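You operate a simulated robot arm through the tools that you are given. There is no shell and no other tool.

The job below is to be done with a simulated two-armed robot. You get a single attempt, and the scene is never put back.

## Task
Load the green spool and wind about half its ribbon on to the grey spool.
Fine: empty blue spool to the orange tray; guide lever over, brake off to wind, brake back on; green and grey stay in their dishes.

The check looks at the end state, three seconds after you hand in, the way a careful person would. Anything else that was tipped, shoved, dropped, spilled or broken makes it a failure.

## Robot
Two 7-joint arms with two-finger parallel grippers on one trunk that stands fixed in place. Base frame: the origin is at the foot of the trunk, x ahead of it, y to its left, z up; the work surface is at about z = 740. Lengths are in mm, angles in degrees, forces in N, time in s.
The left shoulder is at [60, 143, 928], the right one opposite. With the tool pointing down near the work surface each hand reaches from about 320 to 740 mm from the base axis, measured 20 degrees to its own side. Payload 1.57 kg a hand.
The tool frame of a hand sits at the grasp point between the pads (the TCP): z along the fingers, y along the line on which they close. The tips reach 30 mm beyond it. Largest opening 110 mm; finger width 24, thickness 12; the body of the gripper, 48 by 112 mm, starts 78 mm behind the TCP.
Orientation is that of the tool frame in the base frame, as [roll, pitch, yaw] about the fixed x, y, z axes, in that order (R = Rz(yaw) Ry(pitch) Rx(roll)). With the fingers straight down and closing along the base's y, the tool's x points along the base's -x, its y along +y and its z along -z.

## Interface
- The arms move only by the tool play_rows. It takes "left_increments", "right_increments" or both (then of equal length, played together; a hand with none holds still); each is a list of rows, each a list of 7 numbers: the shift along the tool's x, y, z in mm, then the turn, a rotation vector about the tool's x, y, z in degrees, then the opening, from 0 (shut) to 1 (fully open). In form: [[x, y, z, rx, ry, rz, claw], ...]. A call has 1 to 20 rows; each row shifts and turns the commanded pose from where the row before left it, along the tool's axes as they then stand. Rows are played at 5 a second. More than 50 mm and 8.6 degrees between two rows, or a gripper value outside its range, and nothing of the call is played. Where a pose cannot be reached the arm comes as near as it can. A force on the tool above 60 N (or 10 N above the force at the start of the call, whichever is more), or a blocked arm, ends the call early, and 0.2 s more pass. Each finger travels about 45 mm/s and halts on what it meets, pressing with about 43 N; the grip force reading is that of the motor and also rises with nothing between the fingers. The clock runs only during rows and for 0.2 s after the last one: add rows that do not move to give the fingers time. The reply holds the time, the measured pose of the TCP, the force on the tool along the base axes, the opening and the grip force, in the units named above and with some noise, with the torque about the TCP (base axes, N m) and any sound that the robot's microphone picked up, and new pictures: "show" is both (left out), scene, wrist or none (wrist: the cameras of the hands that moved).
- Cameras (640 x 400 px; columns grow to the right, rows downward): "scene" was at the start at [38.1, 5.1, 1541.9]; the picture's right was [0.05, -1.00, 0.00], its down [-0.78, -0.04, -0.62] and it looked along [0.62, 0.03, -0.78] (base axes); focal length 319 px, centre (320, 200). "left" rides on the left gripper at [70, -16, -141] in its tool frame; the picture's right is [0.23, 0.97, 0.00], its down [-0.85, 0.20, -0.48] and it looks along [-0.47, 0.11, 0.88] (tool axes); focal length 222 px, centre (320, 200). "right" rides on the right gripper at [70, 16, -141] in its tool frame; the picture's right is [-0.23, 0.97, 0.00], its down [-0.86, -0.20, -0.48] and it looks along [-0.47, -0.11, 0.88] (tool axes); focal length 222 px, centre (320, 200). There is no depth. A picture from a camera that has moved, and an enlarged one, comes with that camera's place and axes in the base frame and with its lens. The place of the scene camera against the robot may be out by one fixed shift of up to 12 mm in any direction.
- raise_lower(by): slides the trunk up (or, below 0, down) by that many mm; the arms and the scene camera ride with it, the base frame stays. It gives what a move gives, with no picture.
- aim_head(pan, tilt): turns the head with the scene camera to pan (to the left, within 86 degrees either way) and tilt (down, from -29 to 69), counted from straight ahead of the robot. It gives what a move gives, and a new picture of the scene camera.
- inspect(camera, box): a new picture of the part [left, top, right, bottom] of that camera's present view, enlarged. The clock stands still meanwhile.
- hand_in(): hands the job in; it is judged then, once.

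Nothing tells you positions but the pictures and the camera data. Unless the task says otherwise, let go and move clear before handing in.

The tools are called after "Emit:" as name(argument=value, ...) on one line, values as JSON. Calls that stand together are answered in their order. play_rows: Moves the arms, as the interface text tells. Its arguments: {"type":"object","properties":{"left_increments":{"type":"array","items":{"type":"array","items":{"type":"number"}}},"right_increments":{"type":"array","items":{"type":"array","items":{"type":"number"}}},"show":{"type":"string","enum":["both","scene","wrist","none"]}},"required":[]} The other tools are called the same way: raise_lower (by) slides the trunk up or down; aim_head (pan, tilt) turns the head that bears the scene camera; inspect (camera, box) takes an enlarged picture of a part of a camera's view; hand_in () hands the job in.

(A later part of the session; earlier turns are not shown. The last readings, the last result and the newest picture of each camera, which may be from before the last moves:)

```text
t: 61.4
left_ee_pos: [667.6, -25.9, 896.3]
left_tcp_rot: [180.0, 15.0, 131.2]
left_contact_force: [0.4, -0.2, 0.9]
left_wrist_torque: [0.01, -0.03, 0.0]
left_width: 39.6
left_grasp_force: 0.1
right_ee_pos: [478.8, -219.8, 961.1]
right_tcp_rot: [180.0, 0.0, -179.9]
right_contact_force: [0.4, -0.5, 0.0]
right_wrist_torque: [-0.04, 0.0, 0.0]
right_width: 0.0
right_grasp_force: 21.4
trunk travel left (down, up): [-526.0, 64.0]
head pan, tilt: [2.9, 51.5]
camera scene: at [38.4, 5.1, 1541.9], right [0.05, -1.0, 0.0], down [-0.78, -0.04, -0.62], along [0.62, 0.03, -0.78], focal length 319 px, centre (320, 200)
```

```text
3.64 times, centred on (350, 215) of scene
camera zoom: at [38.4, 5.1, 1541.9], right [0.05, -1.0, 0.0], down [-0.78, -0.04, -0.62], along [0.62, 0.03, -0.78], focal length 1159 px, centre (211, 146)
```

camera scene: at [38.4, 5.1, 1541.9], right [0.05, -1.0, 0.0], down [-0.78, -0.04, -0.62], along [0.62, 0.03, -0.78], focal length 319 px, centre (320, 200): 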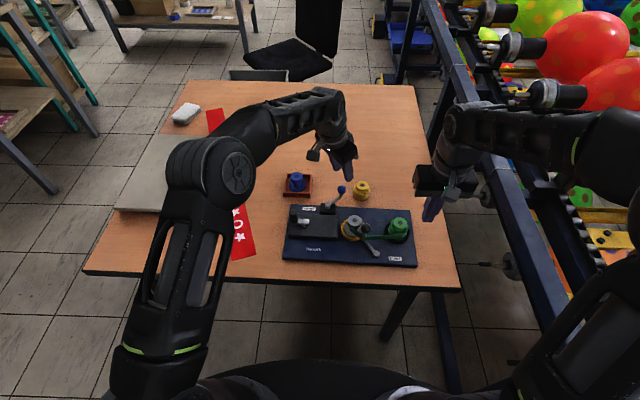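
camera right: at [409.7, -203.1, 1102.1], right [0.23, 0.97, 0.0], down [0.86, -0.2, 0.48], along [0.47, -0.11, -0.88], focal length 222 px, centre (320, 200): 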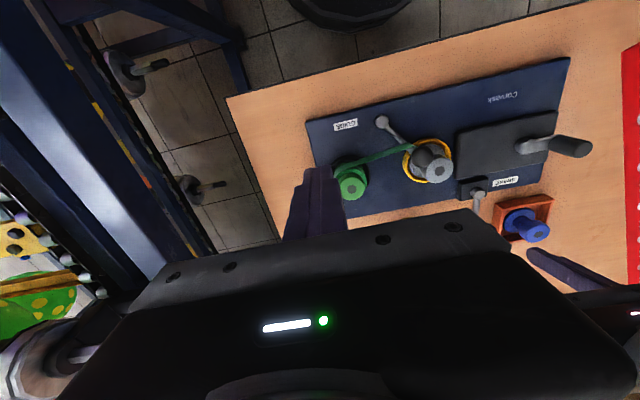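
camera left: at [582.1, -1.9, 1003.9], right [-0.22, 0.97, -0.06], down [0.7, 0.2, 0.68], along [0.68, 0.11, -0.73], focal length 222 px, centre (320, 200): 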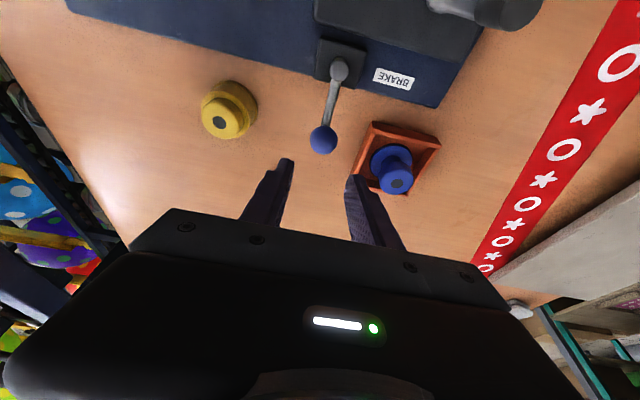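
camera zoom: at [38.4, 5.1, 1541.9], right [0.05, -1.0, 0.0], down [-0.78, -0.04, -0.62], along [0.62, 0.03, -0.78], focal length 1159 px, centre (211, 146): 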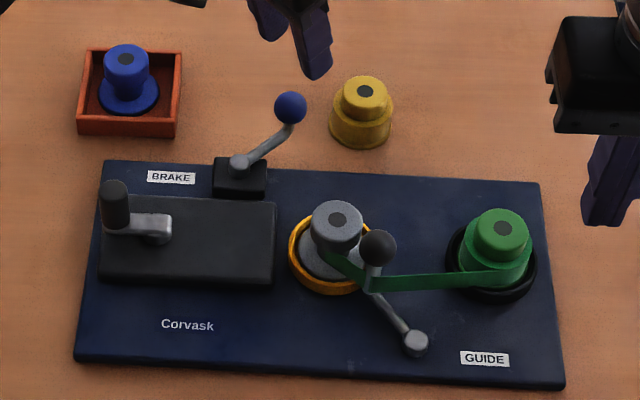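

The brake is off now, but I notice the fixture's right end shifted by ~5 mm under that last push, so I must keep forces lower. Next I move the left hand back (upright, yaw 0, fingers shut) to look at the crank precisely.

Emit:
play_rows(left_increments=[[0, 0, 0, -1.805, 0, -6.733, 0.2], [0, 0, 0, -1.805, 0, -6.733, 0.2], [0, 0, 0, -1.805, 0, -6.733, 0.2], [0, 0, 0, -1.805, 0, -6.733, 0], [0, 0, 0, -1.805, 0, -6.733, 0], [0, 0, 0, -1.805, 0, -6.733, 0], [0, 0, 0, -1.805, 0, -6.733, 0], [0, 0, 0, 0, 7.5, 0, 0], [0, 0, 0, 0, 7.5, 0, 0], [33.5, 26.2, -8.7, 0, 0, 0, 0], [33.5, 26.2, -8.7, 0, 0, 0, 0], [33.5, 26.2, -8.7, 0, 0, 0, 0], [33.5, 26.2, -8.7, 0, 0, 0, 0], [33.5, 26.2, -8.7, 0, 0, 0, 0], [0, 0, 0, 0, 0, 0, 0]], show="both")

Emit:
inspect(camera="left", box=[150, 80, 350, 230])

Emit:
inspect(camera="right", box=[440, 50, 640, 230])

Emit:
inspect(camera="scene", box=[270, 160, 430, 270])

```text
t: 64.6
left_ee_pos: [485.7, 121.0, 950.0]
left_tcp_rot: [180.0, 0.0, -180.0]
left_contact_force: [-0.1, -0.9, 0.3]
left_wrist_torque: [0.01, 0.06, 0.01]
left_width: 0.0
left_grasp_force: 21.2
left hand out of reach, approached as far as the arm can: row 9
right_ee_pos: [481.0, -220.0, 959.8]
right_tcp_rot: [-180.0, 0.0, -179.9]
right_contact_force: [-0.3, 0.6, -0.2]
right_wrist_torque: [-0.02, -0.02, 0.02]
right_width: 0.0
right_grasp_force: 21.9
trunk travel left (down, up): [-526.0, 64.0]
head pan, tilt: [2.9, 51.5]
camera scene: at [38.7, 4.7, 1541.8], right [0.05, -1.0, 0.0], down [-0.78, -0.04, -0.62], along [0.62, 0.03, -0.78], focal length 319 px, centre (320, 200)
camera left: at [415.7, 104.4, 1091.9], right [-0.23, 0.97, 0.0], down [0.86, 0.2, 0.48], along [0.47, 0.11, -0.88], focal length 222 px, centre (320, 200)
```

scene: 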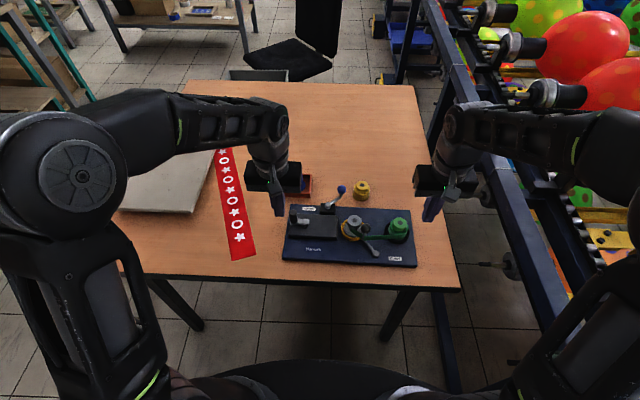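
left: 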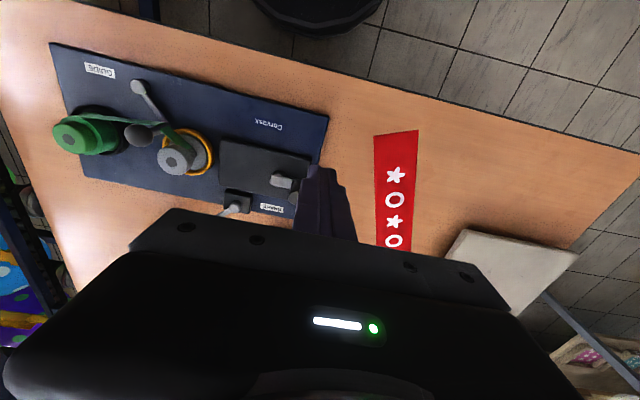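

```text
2.67 times, centred on (250, 155) of left
camera zoom: at [415.7, 104.4, 1091.9], right [-0.23, 0.97, 0.0], down [0.86, 0.2, 0.48], along [0.47, 0.11, -0.88], focal length 592 px, centre (507, 320)
```

zoom: 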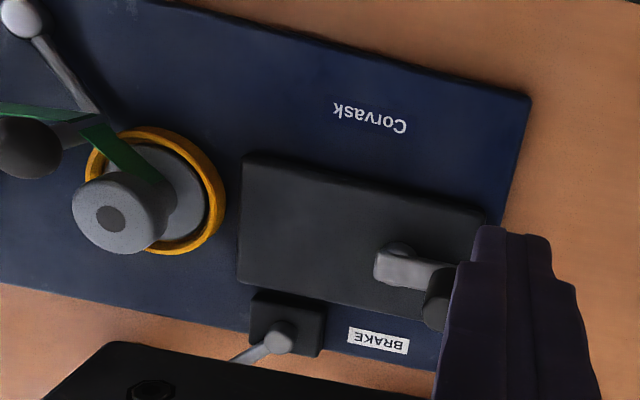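

```text
2.22 times, centred on (540, 140) of right
camera zoom: at [409.9, -203.5, 1102.0], right [0.23, 0.97, 0.0], down [0.86, -0.2, 0.48], along [0.47, -0.11, -0.88], focal length 494 px, centre (-169, 333)
```

zoom: 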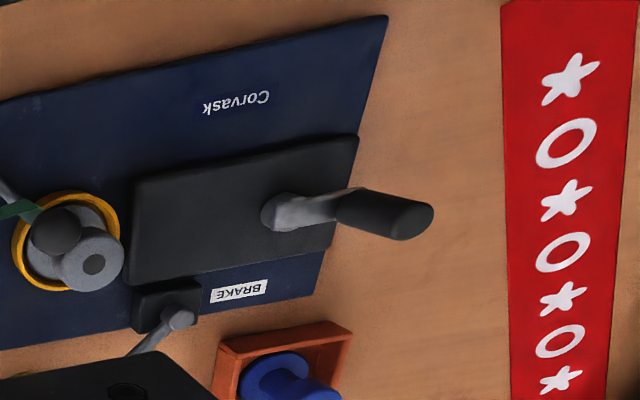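

```text
3.64 times, centred on (350, 215) of scene
camera zoom: at [38.7, 4.7, 1541.8], right [0.05, -1.0, 0.0], down [-0.78, -0.04, -0.62], along [0.62, 0.03, -0.78], focal length 1159 px, centre (211, 146)
```

zoom: 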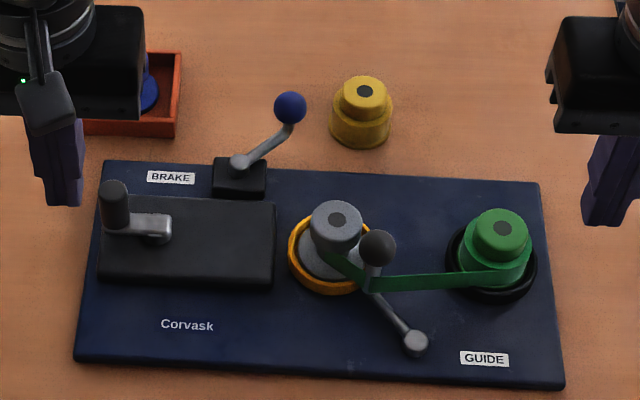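

Hub ≈ (556,71), crank handle ≈ (565,106, top 821), radius ≈ 36. The ribbon passes in front of the grey core, so I'd expect clockwise winding. I'll use the shut fingers as a pusher behind the handle (no gripping torque). Move to just robot-side of the handle.

Emit:
play_rows(left_increments=[[-25, -9, 0, 0, 0, 0, 0], [-22, -9, 10, 0, 0, 0, 0], [0, 0, 42, 0, 0, 0, 0], [0, 0, 43, 0, 0, 0, 0], [0, 0, 0, 0, 0, 0, 0]], show="wrist")

Emit:
inspect(camera="left", box=[220, 60, 420, 230])

Emit:
inspect(camera="right", box=[490, 80, 610, 180])

Emit:
inspect(camera="scene", box=[280, 180, 350, 250])

```text
t: 65.8
left_ee_pos: [535.1, 101.1, 854.8]
left_tcp_rot: [-179.9, 0.0, 180.0]
left_contact_force: [0.4, 0.3, 0.2]
left_wrist_torque: [0.0, 0.01, -0.04]
left_width: 0.0
left_grasp_force: 21.6
right_ee_pos: [478.5, -219.0, 960.5]
right_tcp_rot: [180.0, -0.1, -180.0]
right_contact_force: [0.6, 0.5, 0.4]
right_wrist_torque: [-0.02, 0.0, 0.01]
right_width: 0.1
right_grasp_force: 21.4
trunk travel left (down, up): [-526.0, 64.0]
head pan, tilt: [2.9, 51.5]
camera left: at [464.0, 86.2, 996.4], right [-0.23, 0.97, 0.0], down [0.85, 0.2, 0.48], along [0.47, 0.11, -0.88], focal length 222 px, centre (320, 200)
```

left: 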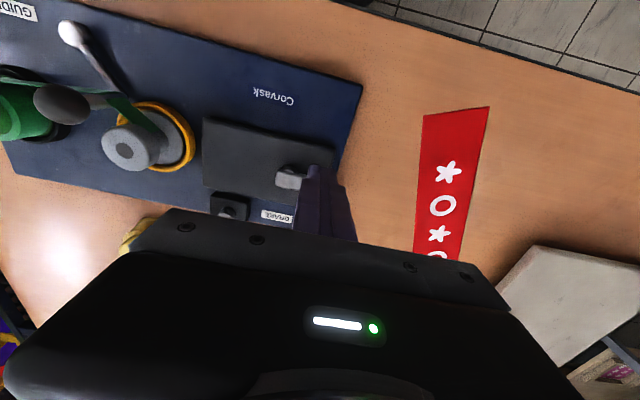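

```text
2.35 times, centred on (320, 145) of left
camera zoom: at [464.0, 86.2, 996.4], right [-0.23, 0.97, 0.0], down [0.85, 0.2, 0.48], along [0.47, 0.11, -0.88], focal length 523 px, centre (320, 329)
```

zoom: 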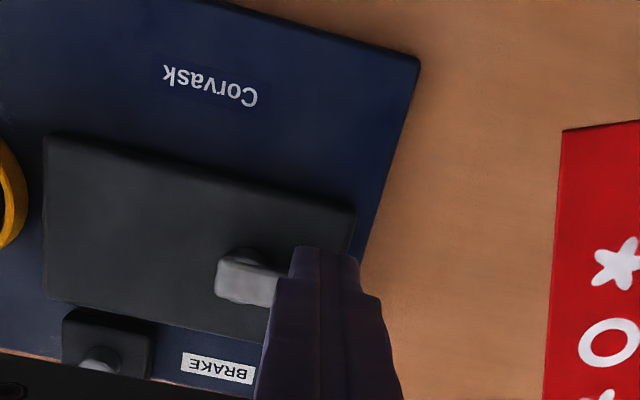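

```text
4.00 times, centred on (550, 130) of right
camera zoom: at [409.3, -203.1, 1102.4], right [0.23, 0.97, 0.0], down [0.86, -0.2, 0.48], along [0.47, -0.11, -0.88], focal length 888 px, centre (-600, 480)
```

zoom: 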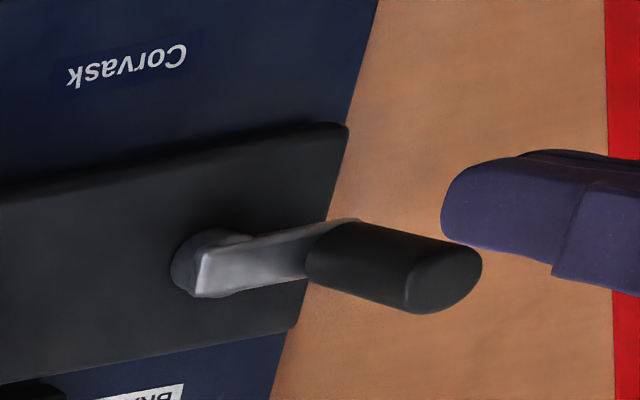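

```text
5.71 times, centred on (315, 215) of scene
camera zoom: at [37.9, 5.1, 1541.9], right [0.05, -1.0, 0.0], down [-0.78, -0.04, -0.62], along [0.62, 0.03, -0.78], focal length 1822 px, centre (349, 114)
```

zoom: 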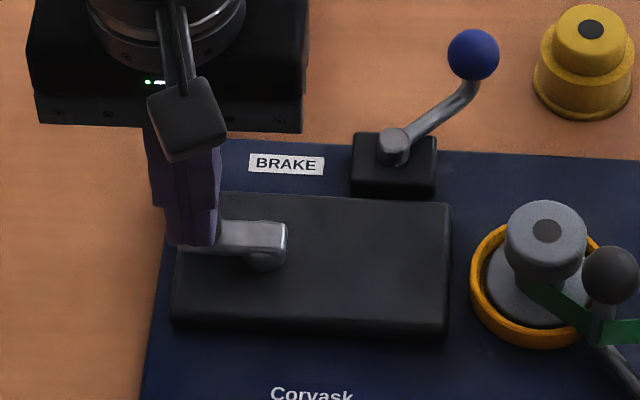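

Clearance is fine. Lower to z=828 and start pushing clockwise gently (two short arc steps), watching the force.

Emit:
play_rows(left_increments=[[0, 0, 13.5, 0, 0, 0, 0], [0, 0, 13.5, 0, 0, 0, 0], [0, 0, 0, 0, 0, 0, 0], [-4.4, 1.7, 0, 0, 0, 0, 0], [-4.4, 1.6, 0, 0, 0, 0, 0], [-4.5, 1, 0, 0, 0, 0, 0], [-4.5, 1, 0, 0, 0, 0, 0], [0, 0, 0, 0, 0, 0, 0]], show="none")

Emit:
inspect(camera="right", box=[490, 80, 610, 180])

Emit:
inspect(camera="scene", box=[270, 160, 430, 270])

```text
t: 67.6
left_ee_pos: [547.3, 108.6, 828.3]
left_tcp_rot: [179.9, -0.4, -179.9]
left_contact_force: [-27.8, 1.7, 3.0]
left_wrist_torque: [-0.38, 0.4, -0.03]
left_width: 0.2
left_grasp_force: 22.0
right_ee_pos: [478.0, -218.8, 960.7]
right_tcp_rot: [-180.0, 0.2, -180.0]
right_contact_force: [-0.6, 0.1, -0.3]
right_wrist_torque: [-0.03, -0.03, 0.0]
right_width: 0.0
right_grasp_force: 21.4
trunk travel left (down, up): [-526.0, 64.0]
head pan, tilt: [2.9, 51.5]
```

```text
4.00 times, centred on (550, 130) of right
camera zoom: at [406.7, -202.7, 1103.3], right [0.22, 0.97, 0.0], down [0.85, -0.2, 0.48], along [0.47, -0.11, -0.88], focal length 888 px, centre (-600, 480)
```

zoom: 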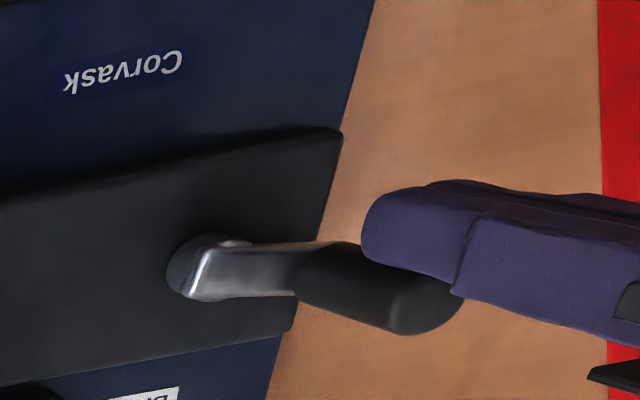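

```text
3.64 times, centred on (350, 215) of scene
camera zoom: at [34.2, 5.5, 1542.0], right [0.05, -1.0, 0.0], down [-0.78, -0.04, -0.62], along [0.62, 0.03, -0.78], focal length 1159 px, centre (211, 146)
```

zoom: 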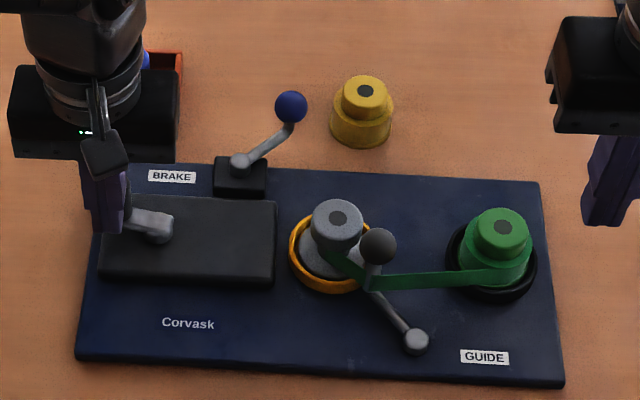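

28 N is quite high; the crank moved only a little. I'll back off and compare pictures.

Emit:
play_rows(left_increments=[[8, -1, 0, 0, 0, 0, 0], [0, 0, 0, 0, 0, 0, 0]], show="none")

Emit:
inspect(camera="scene", box=[270, 160, 430, 270])

Emit:
inspect(camera="right", box=[490, 80, 610, 180])

Emit:
inspect(camera="right", box=[310, 90, 470, 210])

```text
t: 68.2
left_ee_pos: [546.3, 105.8, 830.2]
left_tcp_rot: [-179.9, 0.3, -179.8]
left_contact_force: [-2.4, 0.1, 0.4]
left_wrist_torque: [0.0, 0.08, 0.01]
left_width: 0.1
left_grasp_force: 21.5
right_ee_pos: [479.6, -221.1, 959.4]
right_tcp_rot: [180.0, 0.0, -179.8]
right_contact_force: [0.1, -0.8, -0.2]
right_wrist_torque: [0.0, 0.01, -0.02]
right_width: 0.0
right_grasp_force: 21.8
trunk travel left (down, up): [-526.0, 64.0]
head pan, tilt: [2.9, 51.5]
```

```text
3.64 times, centred on (350, 215) of scene
camera zoom: at [38.4, 5.2, 1541.9], right [0.05, -1.0, 0.0], down [-0.78, -0.04, -0.62], along [0.62, 0.03, -0.78], focal length 1159 px, centre (211, 146)
```

zoom: 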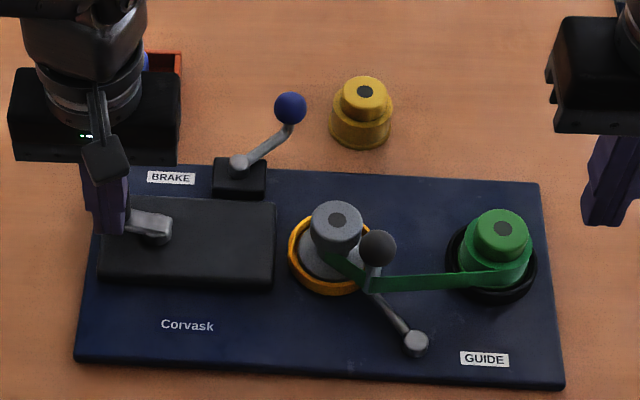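

```text
4.00 times, centred on (550, 130) of right
camera zoom: at [409.7, -203.2, 1102.4], right [0.23, 0.97, 0.0], down [0.86, -0.2, 0.48], along [0.47, -0.11, -0.88], focal length 888 px, centre (-600, 480)
```

zoom: 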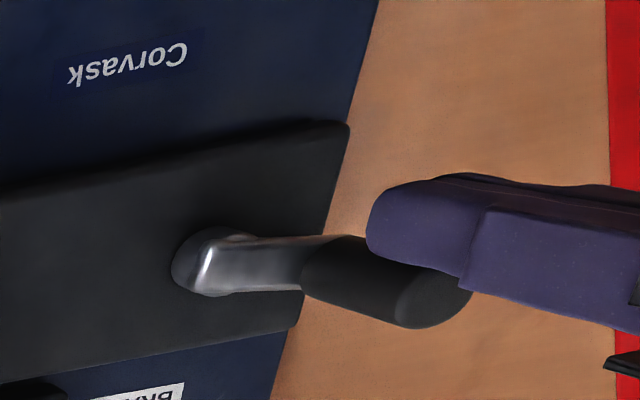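

```text
3.33 times, centred on (390, 150) of right
camera zoom: at [409.7, -203.2, 1102.4], right [0.23, 0.97, 0.0], down [0.86, -0.2, 0.48], along [0.47, -0.11, -0.88], focal length 740 px, centre (87, 367)
```

zoom: 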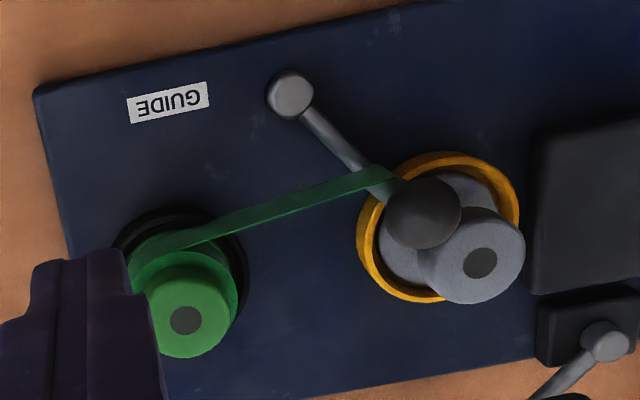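

The plate did not move from that push. Test whether the crank resistance is viscous or dry: push a few mm and hold.

Emit:
play_rows(left_increments=[[-5, 0.5, 0, 0, 0, 0, 0], [0, 0, 0, 0, 0, 0, 0]], show="none")

Emit:
play_rows(left_increments=[[0, 0, 0, 0, 0, 0, 0], [0, 0, 0, 0, 0, 0, 0], [0, 0, 0, 0, 0, 0, 0], [0, 0, 0, 0, 0, 0, 0]], show="none")

```text
t: 68.8
left_ee_pos: [546.9, 106.6, 829.9]
left_tcp_rot: [179.9, -0.1, 180.0]
left_contact_force: [-15.5, 0.6, 7.8]
left_wrist_torque: [-0.02, 0.15, -0.02]
left_width: 0.0
left_grasp_force: 20.7
right_ee_pos: [477.5, -219.5, 960.8]
right_tcp_rot: [-179.9, 0.2, -179.9]
right_contact_force: [-0.1, -0.6, 0.8]
right_wrist_torque: [0.01, 0.0, 0.01]
right_width: 0.0
right_grasp_force: 21.4
trunk travel left (down, up): [-526.0, 64.0]
head pan, tilt: [2.9, 51.5]
```

```text
t: 69.8
left_ee_pos: [546.2, 107.2, 829.0]
left_tcp_rot: [180.0, 0.0, 179.9]
left_contact_force: [-21.0, -0.3, 6.3]
left_wrist_torque: [-0.19, 0.28, -0.08]
left_width: 0.0
left_grasp_force: 21.2
right_ee_pos: [478.8, -220.5, 960.7]
right_tcp_rot: [179.9, 0.2, -179.9]
right_contact_force: [0.8, -0.1, -0.3]
right_wrist_torque: [0.0, 0.0, 0.02]
right_width: 0.0
right_grasp_force: 21.3
trunk travel left (down, up): [-526.0, 64.0]
head pan, tilt: [2.9, 51.5]
```

The resistance is a solid block in this direction (no creep), so I'll try counter-clockwise: lift over and come to the far side of the handle.

Emit:
play_rows(left_increments=[[6, 0, 0, 0, 0, 0, 0], [0, 0, -22, 0, 0, 0, 0], [0, 0, -23, 0, 0, 0, 0], [-22.5, -11.5, 0, 0, 0, 0, 0], [-22.5, -11.5, 0, 0, 0, 0, 0], [0, 0, 0, 0, 0, 0, 0]], show="wrist")

Emit:
inspect(camera="left", box=[220, 60, 420, 230])

Emit:
inspect(camera="scene", box=[280, 180, 350, 250])

Emit:
inspect(camera="right", box=[490, 80, 610, 180])

```text
t: 71.2
left_ee_pos: [587.5, 84.2, 872.8]
left_tcp_rot: [-180.0, 0.0, -179.9]
left_contact_force: [0.7, -0.1, 0.1]
left_wrist_torque: [-0.01, -0.04, -0.02]
left_width: 0.0
left_grasp_force: 21.4
right_ee_pos: [479.4, -220.3, 959.6]
right_tcp_rot: [180.0, 0.0, -179.9]
right_contact_force: [0.0, 0.2, -0.1]
right_wrist_torque: [-0.02, 0.0, 0.0]
right_width: 0.0
right_grasp_force: 21.0
trunk travel left (down, up): [-526.0, 64.0]
head pan, tilt: [2.9, 51.5]
camera left: at [517.6, 67.9, 1015.1], right [-0.23, 0.97, 0.0], down [0.85, 0.2, 0.48], along [0.47, 0.11, -0.88], focal length 222 px, centre (320, 200)
```

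left: 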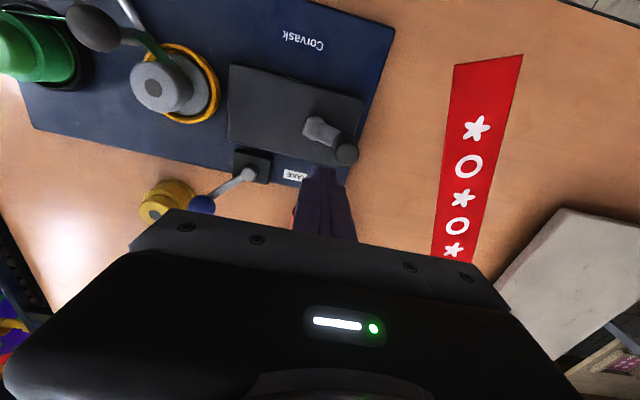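

```text
2.35 times, centred on (320, 145) of left
camera zoom: at [517.6, 67.9, 1015.1], right [-0.23, 0.97, 0.0], down [0.85, 0.2, 0.48], along [0.47, 0.11, -0.88], focal length 523 px, centre (320, 329)
```

zoom: 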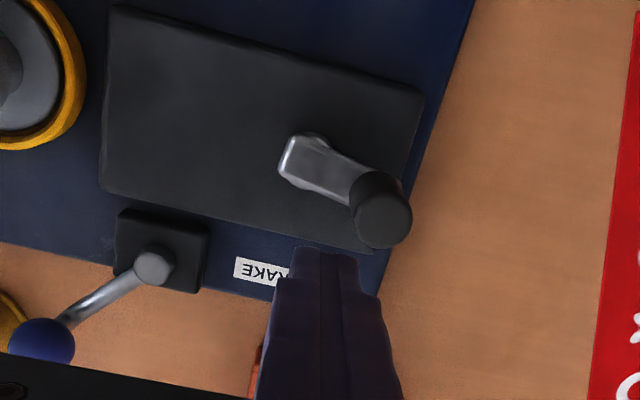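

```text
5.71 times, centred on (315, 215) of scene
camera zoom: at [38.0, 5.2, 1541.9], right [0.05, -1.0, 0.0], down [-0.78, -0.04, -0.62], along [0.62, 0.03, -0.78], focal length 1822 px, centre (349, 114)
```

zoom: 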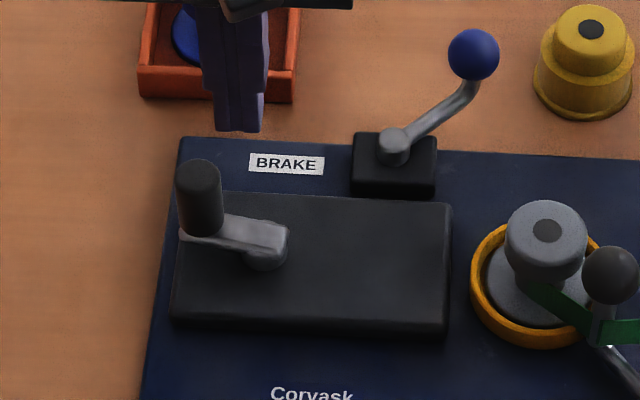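

```text
4.00 times, centred on (550, 130) of right
camera zoom: at [409.4, -203.0, 1102.3], right [0.23, 0.97, 0.0], down [0.86, -0.2, 0.48], along [0.47, -0.11, -0.88], focal length 888 px, centre (-600, 480)
```

zoom: 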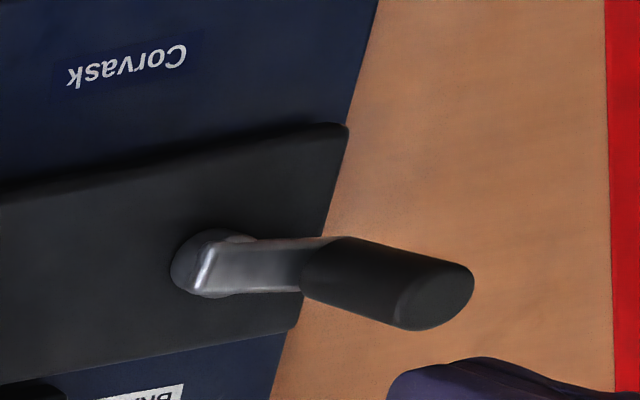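

Refined: handle (569.6,104.7), hub ≈ (557.5,72). I'll place the pusher on the far side and test counter-clockwise.

Emit:
play_rows(left_increments=[[-4.5, -4.2, 0, 0, 0, 0, 0], [0, 0, 22, 0, 0, 0, 0], [0, 0, 22, 0, 0, 0, 0], [0, 0, 0, 0, 0, 0, 0], [1.2, 3.5, 0, 0, 0, 0, 0], [1.2, 3.5, 0, 0, 0, 0, 0], [1.6, 2.6, 0, 0, 0, 0, 0], [1.6, 2.6, 0, 0, 0, 0, 0], [0, 0, 0, 0, 0, 0, 0]], show="none")

Emit:
inspect(camera="left", box=[220, 60, 420, 230])

Emit:
inspect(camera="scene", box=[270, 160, 430, 270])

```text
t: 73.2
left_ee_pos: [586.5, 91.8, 828.0]
left_tcp_rot: [-180.0, 0.1, 180.0]
left_contact_force: [-1.2, 1.0, 0.3]
left_wrist_torque: [-0.01, 0.02, 0.01]
left_width: 0.0
left_grasp_force: 21.2
right_ee_pos: [479.7, -219.8, 960.8]
right_tcp_rot: [180.0, 0.0, -179.9]
right_contact_force: [0.3, 0.2, 0.3]
right_wrist_torque: [-0.01, 0.04, 0.0]
right_width: 0.2
right_grasp_force: 21.1
trunk travel left (down, up): [-526.0, 64.0]
head pan, tilt: [2.9, 51.5]
```

```text
2.35 times, centred on (320, 145) of left
camera zoom: at [517.1, 76.4, 970.9], right [-0.23, 0.97, 0.0], down [0.86, 0.2, 0.48], along [0.47, 0.11, -0.88], focal length 523 px, centre (320, 329)
```

zoom: 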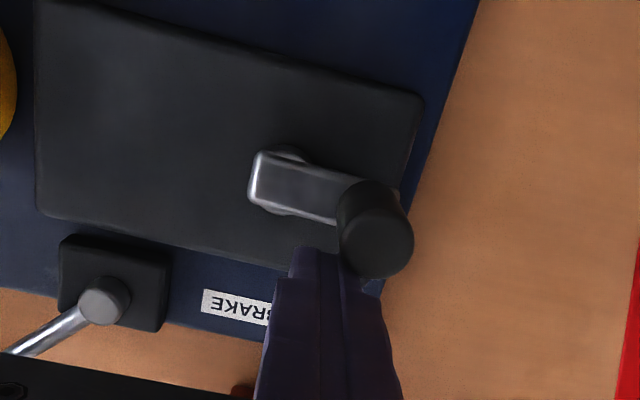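

```text
3.64 times, centred on (350, 215) of scene
camera zoom: at [38.2, 5.1, 1541.9], right [0.05, -1.0, 0.0], down [-0.78, -0.04, -0.62], along [0.62, 0.03, -0.78], focal length 1159 px, centre (211, 146)
```

zoom: 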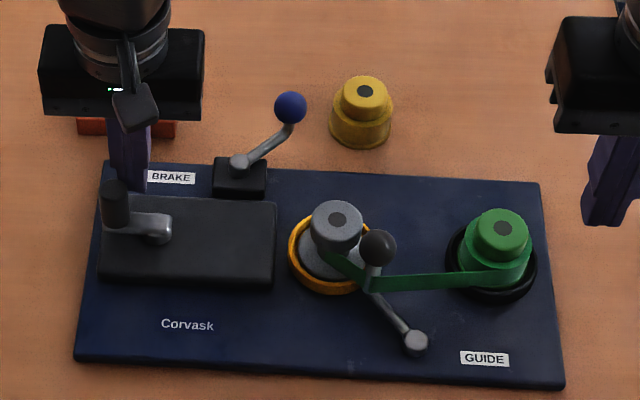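

Counter-clockwise turns freely (≈1 N). Continue the push around the circle by 120° and look at the ribbon.

Emit:
play_rows(left_increments=[[6.2, 6.8, 0, 0, 0, 0, 0], [7.7, 4.9, 0, 0, 0, 0, 0], [8.8, 2.8, 0, 0, 0, 0, 0], [9.2, 0.4, 0, 0, 0, 0, 0], [8.9, -2, 0, 0, 0, 0, 0], [8.2, -4.3, 0, 0, 0, 0, 0], [6.8, -6.2, 0, 0, 0, 0, 0], [4.9, -7.7, 0, 0, 0, 0, 0], [0, 0, 0, 0, 0, 0, 0]], show="none")

Emit:
inspect(camera="scene", box=[270, 160, 430, 270])

Emit:
inspect(camera="left", box=[120, 40, 420, 230])

```text
t: 75.2
left_ee_pos: [526.3, 86.3, 828.7]
left_tcp_rot: [-179.9, 0.1, 180.0]
left_contact_force: [0.9, 0.3, -0.6]
left_wrist_torque: [0.01, 0.01, 0.01]
left_width: 0.0
left_grasp_force: 21.1
right_ee_pos: [479.9, -219.3, 961.0]
right_tcp_rot: [180.0, 0.0, -179.9]
right_contact_force: [-0.4, -0.7, 0.0]
right_wrist_torque: [0.0, 0.01, 0.02]
right_width: 0.0
right_grasp_force: 21.0
trunk travel left (down, up): [-526.0, 64.0]
head pan, tilt: [2.9, 51.5]
```

```text
3.64 times, centred on (350, 215) of scene
camera zoom: at [38.2, 5.2, 1541.9], right [0.05, -1.0, 0.0], down [-0.78, -0.04, -0.62], along [0.62, 0.03, -0.78], focal length 1159 px, centre (211, 146)
```

zoom: 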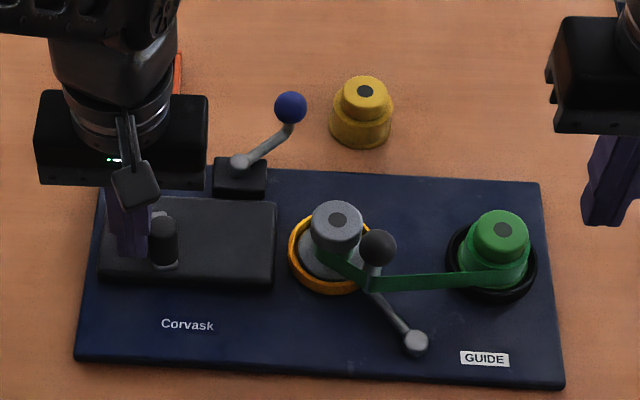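

```text
2.11 times, centred on (270, 135) of left
camera zoom: at [456.2, 70.6, 971.3], right [-0.23, 0.97, 0.0], down [0.86, 0.2, 0.48], along [0.47, 0.11, -0.88], focal length 468 px, centre (425, 337)
```

zoom: 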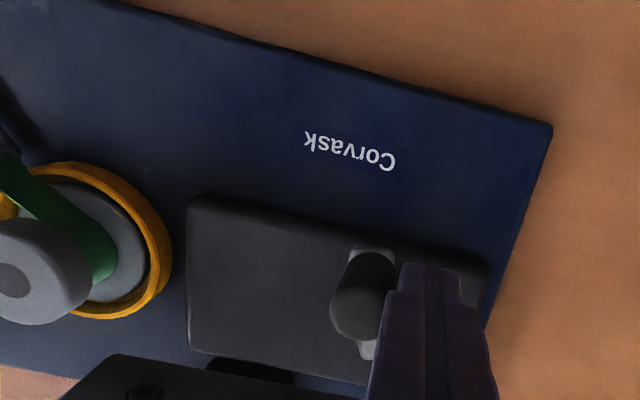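

Winding works: the ribbon wraps onto the grey core with negligible force. Continue around (240° more) to complete the turn.

Emit:
play_rows(left_increments=[[2.8, -8.8, 0, 0, 0, 0, 0], [0.4, -9.2, 0, 0, 0, 0, 0], [-2, -8.9, 0, 0, 0, 0, 0], [-4.3, -8.2, 0, 0, 0, 0, 0], [-6.2, -6.8, 0, 0, 0, 0, 0], [-7.7, -4.9, 0, 0, 0, 0, 0], [-8.8, -2.8, 0, 0, 0, 0, 0], [-9.2, -0.4, 0, 0, 0, 0, 0], [-8.9, 2, 0, 0, 0, 0, 0], [-8.2, 4.3, 0, 0, 0, 0, 0], [-6.8, 6.2, 0, 0, 0, 0, 0], [-4.9, 7.7, 0, 0, 0, 0, 0], [-2.8, 8.8, 0, 0, 0, 0, 0], [-0.4, 9.2, 0, 0, 0, 0, 0], [2, 8.9, 0, 0, 0, 0, 0], [4.3, 8.2, 0, 0, 0, 0, 0], [0, 0, 0, 0, 0, 0, 0]], show="none")

Emit:
inspect(camera="scene", box=[270, 160, 430, 270])

Emit:
inspect(camera="right", box=[310, 90, 470, 210])

Emit:
inspect(camera="left", box=[120, 40, 420, 230])

```text
t: 78.8
left_ee_pos: [586.9, 92.5, 829.7]
left_tcp_rot: [180.0, 0.0, -180.0]
left_contact_force: [0.6, -0.2, -0.1]
left_wrist_torque: [-0.01, -0.01, -0.04]
left_width: 0.0
left_grasp_force: 21.0
right_ee_pos: [480.5, -220.2, 960.3]
right_tcp_rot: [180.0, 0.0, -179.9]
right_contact_force: [-0.3, -0.7, 0.7]
right_wrist_torque: [-0.02, -0.02, 0.02]
right_width: 0.0
right_grasp_force: 21.2
trunk travel left (down, up): [-526.0, 64.0]
head pan, tilt: [2.9, 51.5]
```

```text
3.64 times, centred on (350, 215) of scene
camera zoom: at [38.3, 5.0, 1541.9], right [0.05, -1.0, 0.0], down [-0.78, -0.04, -0.62], along [0.62, 0.03, -0.78], focal length 1159 px, centre (211, 146)
```

zoom: 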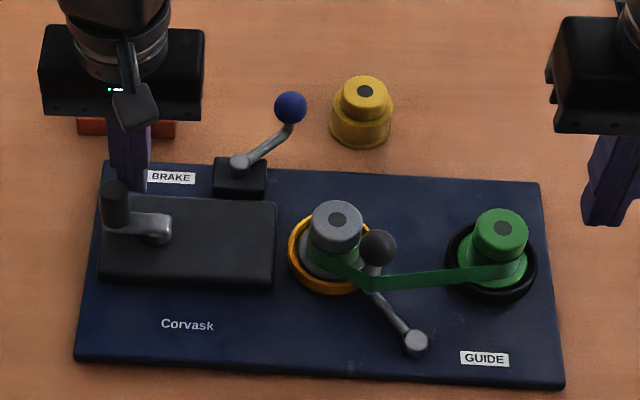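

```text
3.33 times, centred on (390, 150) of right
camera zoom: at [409.6, -203.2, 1102.2], right [0.23, 0.97, 0.0], down [0.86, -0.2, 0.48], along [0.47, -0.11, -0.88], focal length 740 px, centre (87, 367)
```

zoom: 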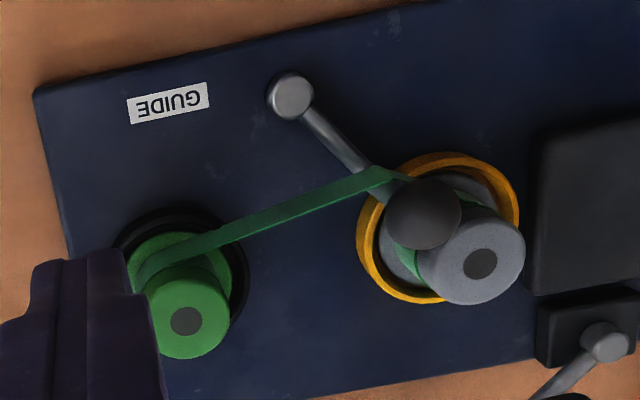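

```text
2.11 times, centred on (270, 135) of left
camera zoom: at [517.1, 76.4, 970.7], right [-0.23, 0.97, 0.0], down [0.86, 0.2, 0.48], along [0.47, 0.11, -0.88], focal length 468 px, centre (425, 337)
```

zoom: 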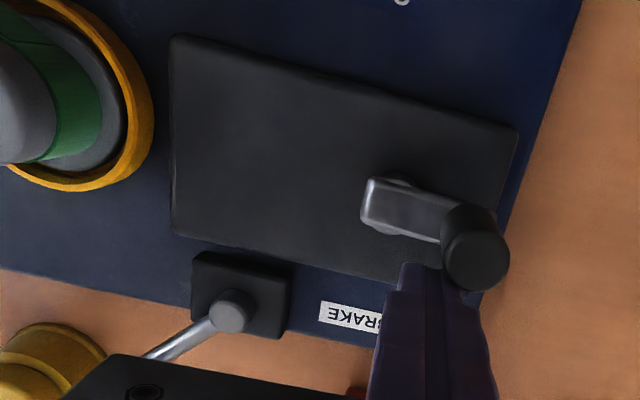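

After one full turn quite a lot of ribbon has moved already. I'll look closely at both spools to judge the amount.

Emit:
inspect(camera="scene", box=[380, 210, 416, 245])

Emit:
inspect(camera="scene", box=[336, 208, 376, 246])

Emit:
inspect(camera="right", box=[335, 140, 385, 200])

Emit:
inspect(camera="left", box=[80, 20, 200, 140])

```text
11.43 times, centred on (398, 228) of scene
camera zoom: at [38.3, 5.0, 1541.9], right [0.05, -1.0, 0.0], down [-0.78, -0.04, -0.62], along [0.62, 0.03, -0.78], focal length 3643 px, centre (-571, -114)
```

zoom: 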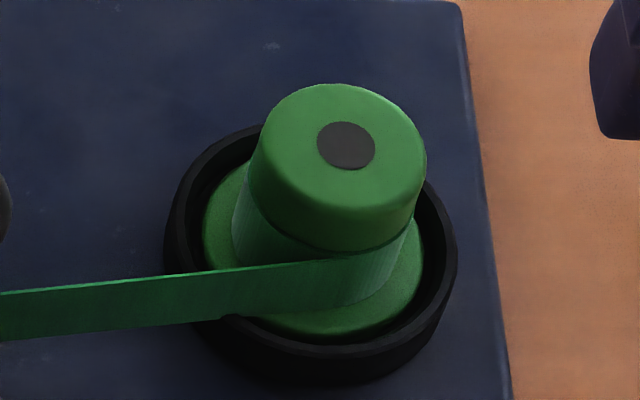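

```text
10.53 times, centred on (356, 227) of scene
camera zoom: at [38.3, 5.0, 1541.9], right [0.05, -1.0, 0.0], down [-0.78, -0.04, -0.62], along [0.62, 0.03, -0.78], focal length 3356 px, centre (-59, -84)
```

zoom: 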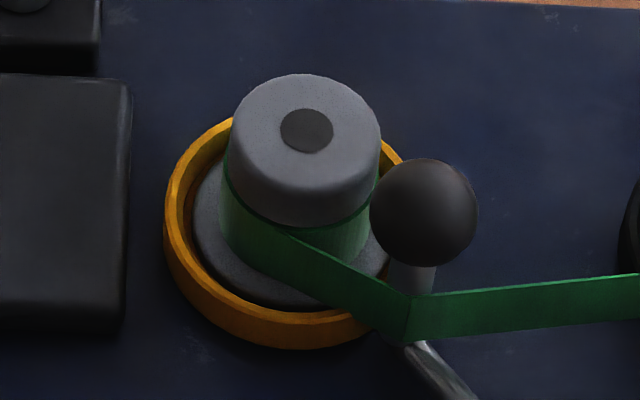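

```text
6.67 times, centred on (360, 170) of right
camera zoom: at [409.6, -203.2, 1102.2], right [0.23, 0.97, 0.0], down [0.86, -0.2, 0.48], along [0.47, -0.11, -0.88], focal length 1481 px, centre (53, 400)
```

zoom: 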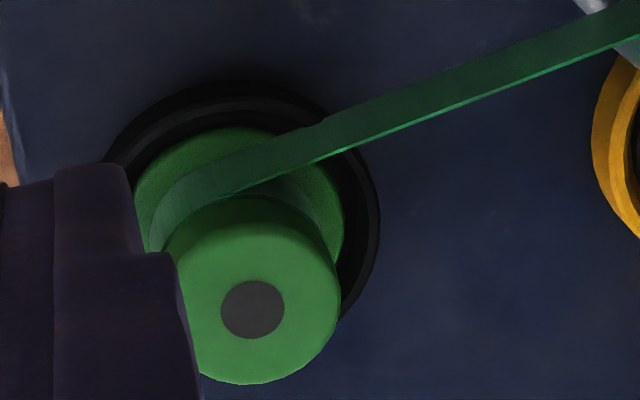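

```text
3.33 times, centred on (140, 80) of left
camera zoom: at [517.1, 76.4, 970.7], right [-0.23, 0.97, 0.0], down [0.86, 0.2, 0.48], along [0.47, 0.11, -0.88], focal length 740 px, centre (920, 600)
```

zoom: 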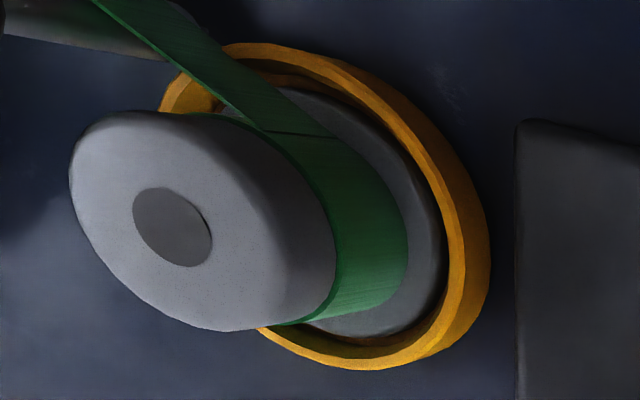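

By my estimate the green ribbon radius is ~21.5 mm and the grey's ~21 mm (equal radii = half). Let me measure more carefully, with yellow as the reference for a full spool.

Emit:
inspect(camera="scene", box=[345, 174, 377, 206])

Emit:
inspect(camera="scene", box=[385, 212, 413, 242])

Emit:
inspect(camera="scene", box=[338, 210, 366, 240])

```text
12.50 times, centred on (361, 190) of scene
camera zoom: at [38.3, 5.0, 1541.9], right [0.05, -1.0, 0.0], down [-0.78, -0.04, -0.62], along [0.62, 0.03, -0.78], focal length 3985 px, centre (-192, 325)
```

zoom: 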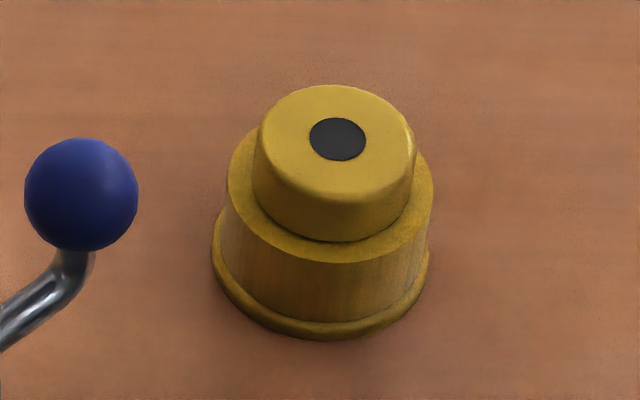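

```text
13.33 times, centred on (399, 227) of scene
camera zoom: at [38.3, 5.0, 1541.9], right [0.05, -1.0, 0.0], down [-0.78, -0.04, -0.62], along [0.62, 0.03, -0.78], focal length 4250 px, centre (-733, -160)
```

zoom: 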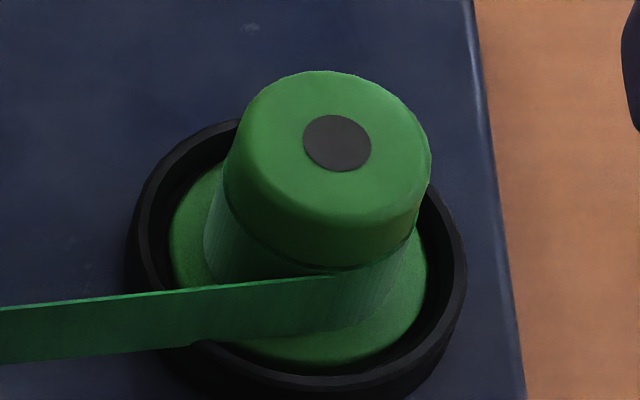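

```text
13.33 times, centred on (352, 225) of scene
camera zoom: at [38.3, 5.0, 1541.9], right [0.05, -1.0, 0.0], down [-0.78, -0.04, -0.62], along [0.62, 0.03, -0.78], focal length 4250 px, centre (-107, -133)
```

zoom: 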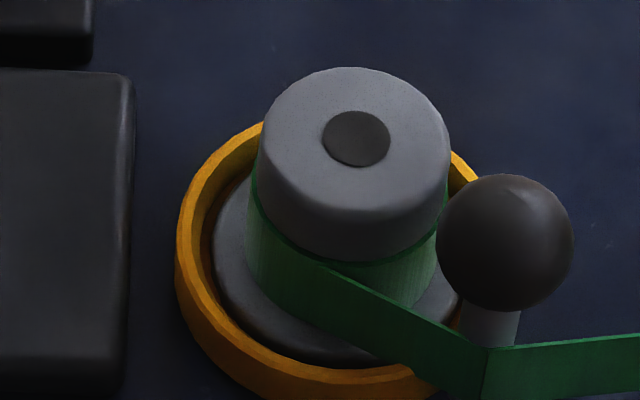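

Consistent estimate: about 46% transferred. A further ~30° of crank should bring it to about half. Push two more steps, then back off slightly and lift.

Emit:
play_rows(left_increments=[[6.2, 6.8, 0, 0, 0, 0, 0], [7.7, 4.9, 0, 0, 0, 0, 0], [0, 0, 0, 0, 0, 0, 0], [-5, -3, 0, 0, 0, 0, 0], [0, 0, -25, 0, 0, 0, 0], [0, 0, -40, 0, 0, 0, 0], [0, 0, -40, 0, 0, 0, 0], [0, 0, 0, 0, 0, 0, 0]], show="none")

Emit:
inspect(camera="scene", box=[270, 160, 430, 270])

Emit:
inspect(camera="scene", box=[385, 212, 413, 242])

Emit:
inspect(camera="scene", box=[338, 210, 366, 240])

```text
t: 80.6
left_ee_pos: [577.5, 100.9, 934.6]
left_tcp_rot: [179.9, 0.0, -180.0]
left_contact_force: [0.5, -0.2, -0.6]
left_wrist_torque: [0.03, 0.02, -0.02]
left_width: 0.1
left_grasp_force: 20.9
right_ee_pos: [479.9, -218.9, 959.6]
right_tcp_rot: [-180.0, 0.0, -179.9]
right_contact_force: [0.5, 0.0, 0.6]
right_wrist_torque: [0.0, -0.04, 0.01]
right_width: 0.0
right_grasp_force: 21.5
trunk travel left (down, up): [-526.0, 64.0]
head pan, tilt: [2.9, 51.5]
```

```text
3.64 times, centred on (350, 215) of scene
camera zoom: at [38.5, 5.1, 1541.9], right [0.05, -1.0, 0.0], down [-0.78, -0.04, -0.62], along [0.62, 0.03, -0.78], focal length 1159 px, centre (211, 146)
```

zoom: 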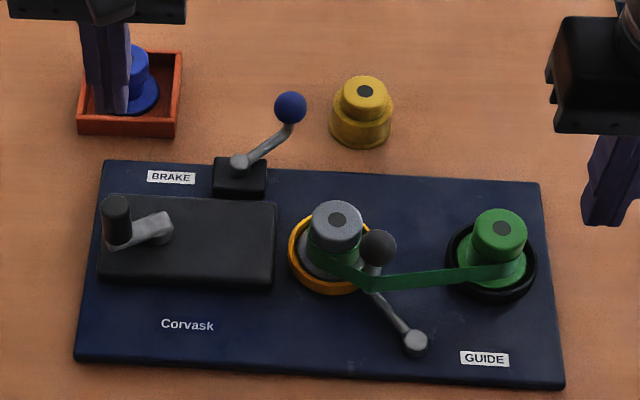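

```text
13.33 times, centred on (399, 227) of scene
camera zoom: at [38.5, 5.1, 1541.9], right [0.05, -1.0, 0.0], down [-0.78, -0.04, -0.62], along [0.62, 0.03, -0.78], focal length 4250 px, centre (-733, -160)
```

zoom: 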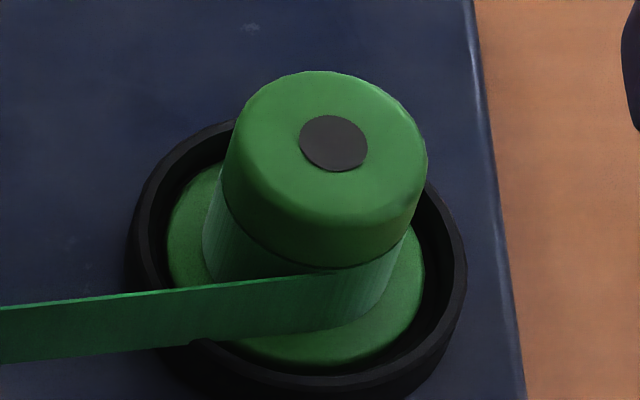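

```text
13.33 times, centred on (352, 225) of scene
camera zoom: at [38.5, 5.1, 1541.9], right [0.05, -1.0, 0.0], down [-0.78, -0.04, -0.62], along [0.62, 0.03, -0.78], focal length 4250 px, centre (-107, -133)
```

zoom: 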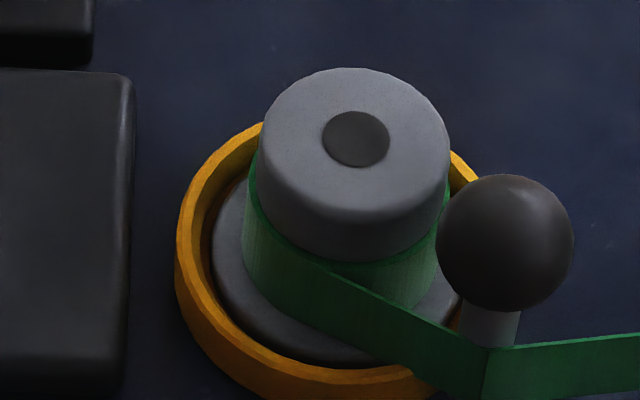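

Green and grey ribbon radii now match (≈21.4 mm each), i.e. about half. Now put the brake back on: left hand to hover above the brake knob again (tilt 15°, yaw −49°).

Emit:
play_rows(left_increments=[[0, 0, 0, 0, -7.5, 0, 0.4], [0, 0, 0, 0, -7.5, 0, 0.4], [-19.4, -31.7, 14.15, 0, 0, 0, 0.4], [-19.4, -31.7, 14.15, 0, 0, 0, 0.4], [-19.4, -31.7, 14.15, 0, 0, 0, 0.4], [-19.4, -31.7, 14.15, 0, 0, 0, 0.4], [0, 0, 0, 1.805, 0, 6.733, 0.4], [0, 0, 0, 1.805, 0, 6.733, 0.4], [0, 0, 0, 1.805, 0, 6.733, 0.4], [0, 0, 0, 1.805, 0, 6.733, 0.4], [0, 0, 0, 1.805, 0, 6.733, 0.4], [0, 0, 0, 1.805, 0, 6.733, 0.4], [0, 0, 0, 1.805, 0, 6.733, 0.4], [0, 0, 0, 0, 0, 0, 0.4]], show="none")

Emit:
inspect(camera="left", box=[230, 60, 430, 240])

Emit:
inspect(camera="scene", box=[270, 150, 390, 240])

```text
t: 83.6
left_ee_pos: [667.5, -26.1, 899.2]
left_tcp_rot: [-179.9, 15.0, 131.1]
left_contact_force: [-0.4, -0.3, -0.6]
left_wrist_torque: [-0.03, -0.02, 0.0]
left_width: 44.2
left_grasp_force: 0.0
right_ee_pos: [480.0, -220.1, 959.9]
right_tcp_rot: [-180.0, 0.1, -179.9]
right_contact_force: [-0.1, -0.1, 0.4]
right_wrist_torque: [0.02, -0.02, 0.0]
right_width: 0.0
right_grasp_force: 21.8
trunk travel left (down, up): [-526.0, 64.0]
head pan, tilt: [2.9, 51.5]
```

```text
2.22 times, centred on (330, 150) of left
camera zoom: at [586.5, 41.6, 1018.2], right [0.59, 0.81, -0.06], down [0.61, -0.4, 0.68], along [0.53, -0.44, -0.73], focal length 494 px, centre (298, 311)
```

zoom: 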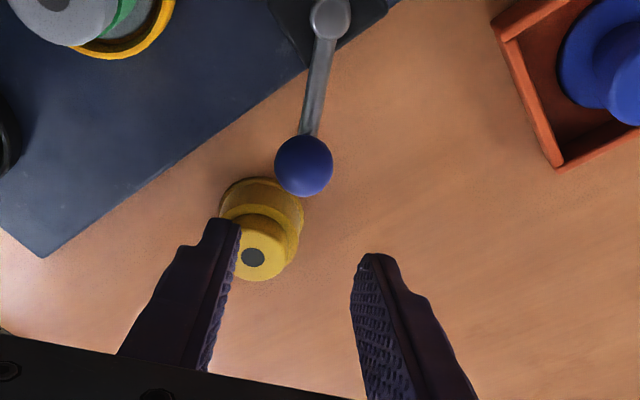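

```text
4.44 times, centred on (330, 195) of scene
camera zoom: at [38.2, 5.0, 1541.9], right [0.05, -1.0, 0.0], down [-0.78, -0.04, -0.62], along [0.62, 0.03, -0.78], focal length 1417 px, centre (276, 222)
```

zoom: 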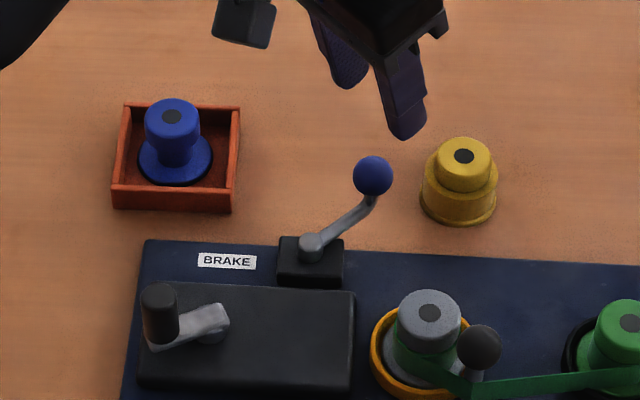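

Ball at (668.6,-30.8,804). Descend and grip it.

Emit:
play_rows(left_increments=[[10.15, -1.1, 42.3, 0, 0, 0, 0.4], [10.15, -1.1, 42.3, 0, 0, 0, 0.4], [0, 0, 0, 0, 0, 0, 0.4], [0, 0, 0, 0, 0, 0, 0.18], [0, 0, 0, 0, 0, 0, 0.18], [0, 0, 0, 0, 0, 0, 0.18]], show="none")

Emit:
inspect(camera="left", box=[230, 60, 430, 240])

```text
t: 85.0
left_ee_pos: [668.2, -29.5, 812.6]
left_tcp_rot: [180.0, 14.9, 131.3]
left_contact_force: [0.9, 0.3, 0.1]
left_wrist_torque: [-0.09, -0.07, -0.01]
left_width: 26.9
left_grasp_force: 30.7
right_ee_pos: [479.7, -220.3, 961.0]
right_tcp_rot: [-180.0, 0.0, -179.8]
right_contact_force: [0.7, 0.8, -0.2]
right_wrist_torque: [-0.02, 0.02, -0.03]
right_width: 0.4
right_grasp_force: 21.4
trunk travel left (down, up): [-526.0, 64.0]
head pan, tilt: [2.9, 51.5]
```

```text
2.22 times, centred on (330, 150) of left
camera zoom: at [586.5, 38.3, 930.6], right [0.59, 0.81, -0.06], down [0.61, -0.4, 0.68], along [0.53, -0.44, -0.73], focal length 494 px, centre (298, 311)
```

zoom: 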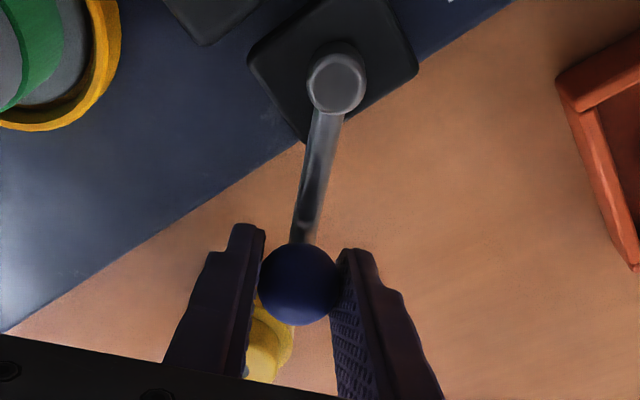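

Gripped. Swing it back (counter-clockwise) in arc steps.

Emit:
play_rows(left_increments=[[0.36, 3.54, -0.1, -0.97, 0, -3.62, 0.18], [0.36, 3.54, -0.1, -0.97, 0, -3.62, 0.18], [0.36, 3.54, -0.1, -0.97, 0, -3.62, 0.18], [0.36, 3.54, -0.1, -0.97, 0, -3.62, 0.18], [0, 0, 0, 0, 0, 0, 0.18]], show="none")

```text
t: 86.2
left_ee_pos: [676.8, -17.6, 812.5]
left_tcp_rot: [-180.0, 15.0, 146.3]
left_contact_force: [2.6, -3.9, 0.3]
left_wrist_torque: [-0.2, -0.19, 0.1]
left_width: 27.0
left_grasp_force: 37.6
right_ee_pos: [479.5, -220.6, 960.5]
right_tcp_rot: [180.0, 0.0, -179.9]
right_contact_force: [0.5, -0.5, 0.1]
right_wrist_torque: [0.02, 0.01, 0.01]
right_width: 0.1
right_grasp_force: 21.4
trunk travel left (down, up): [-526.0, 64.0]
head pan, tilt: [2.9, 51.5]
```

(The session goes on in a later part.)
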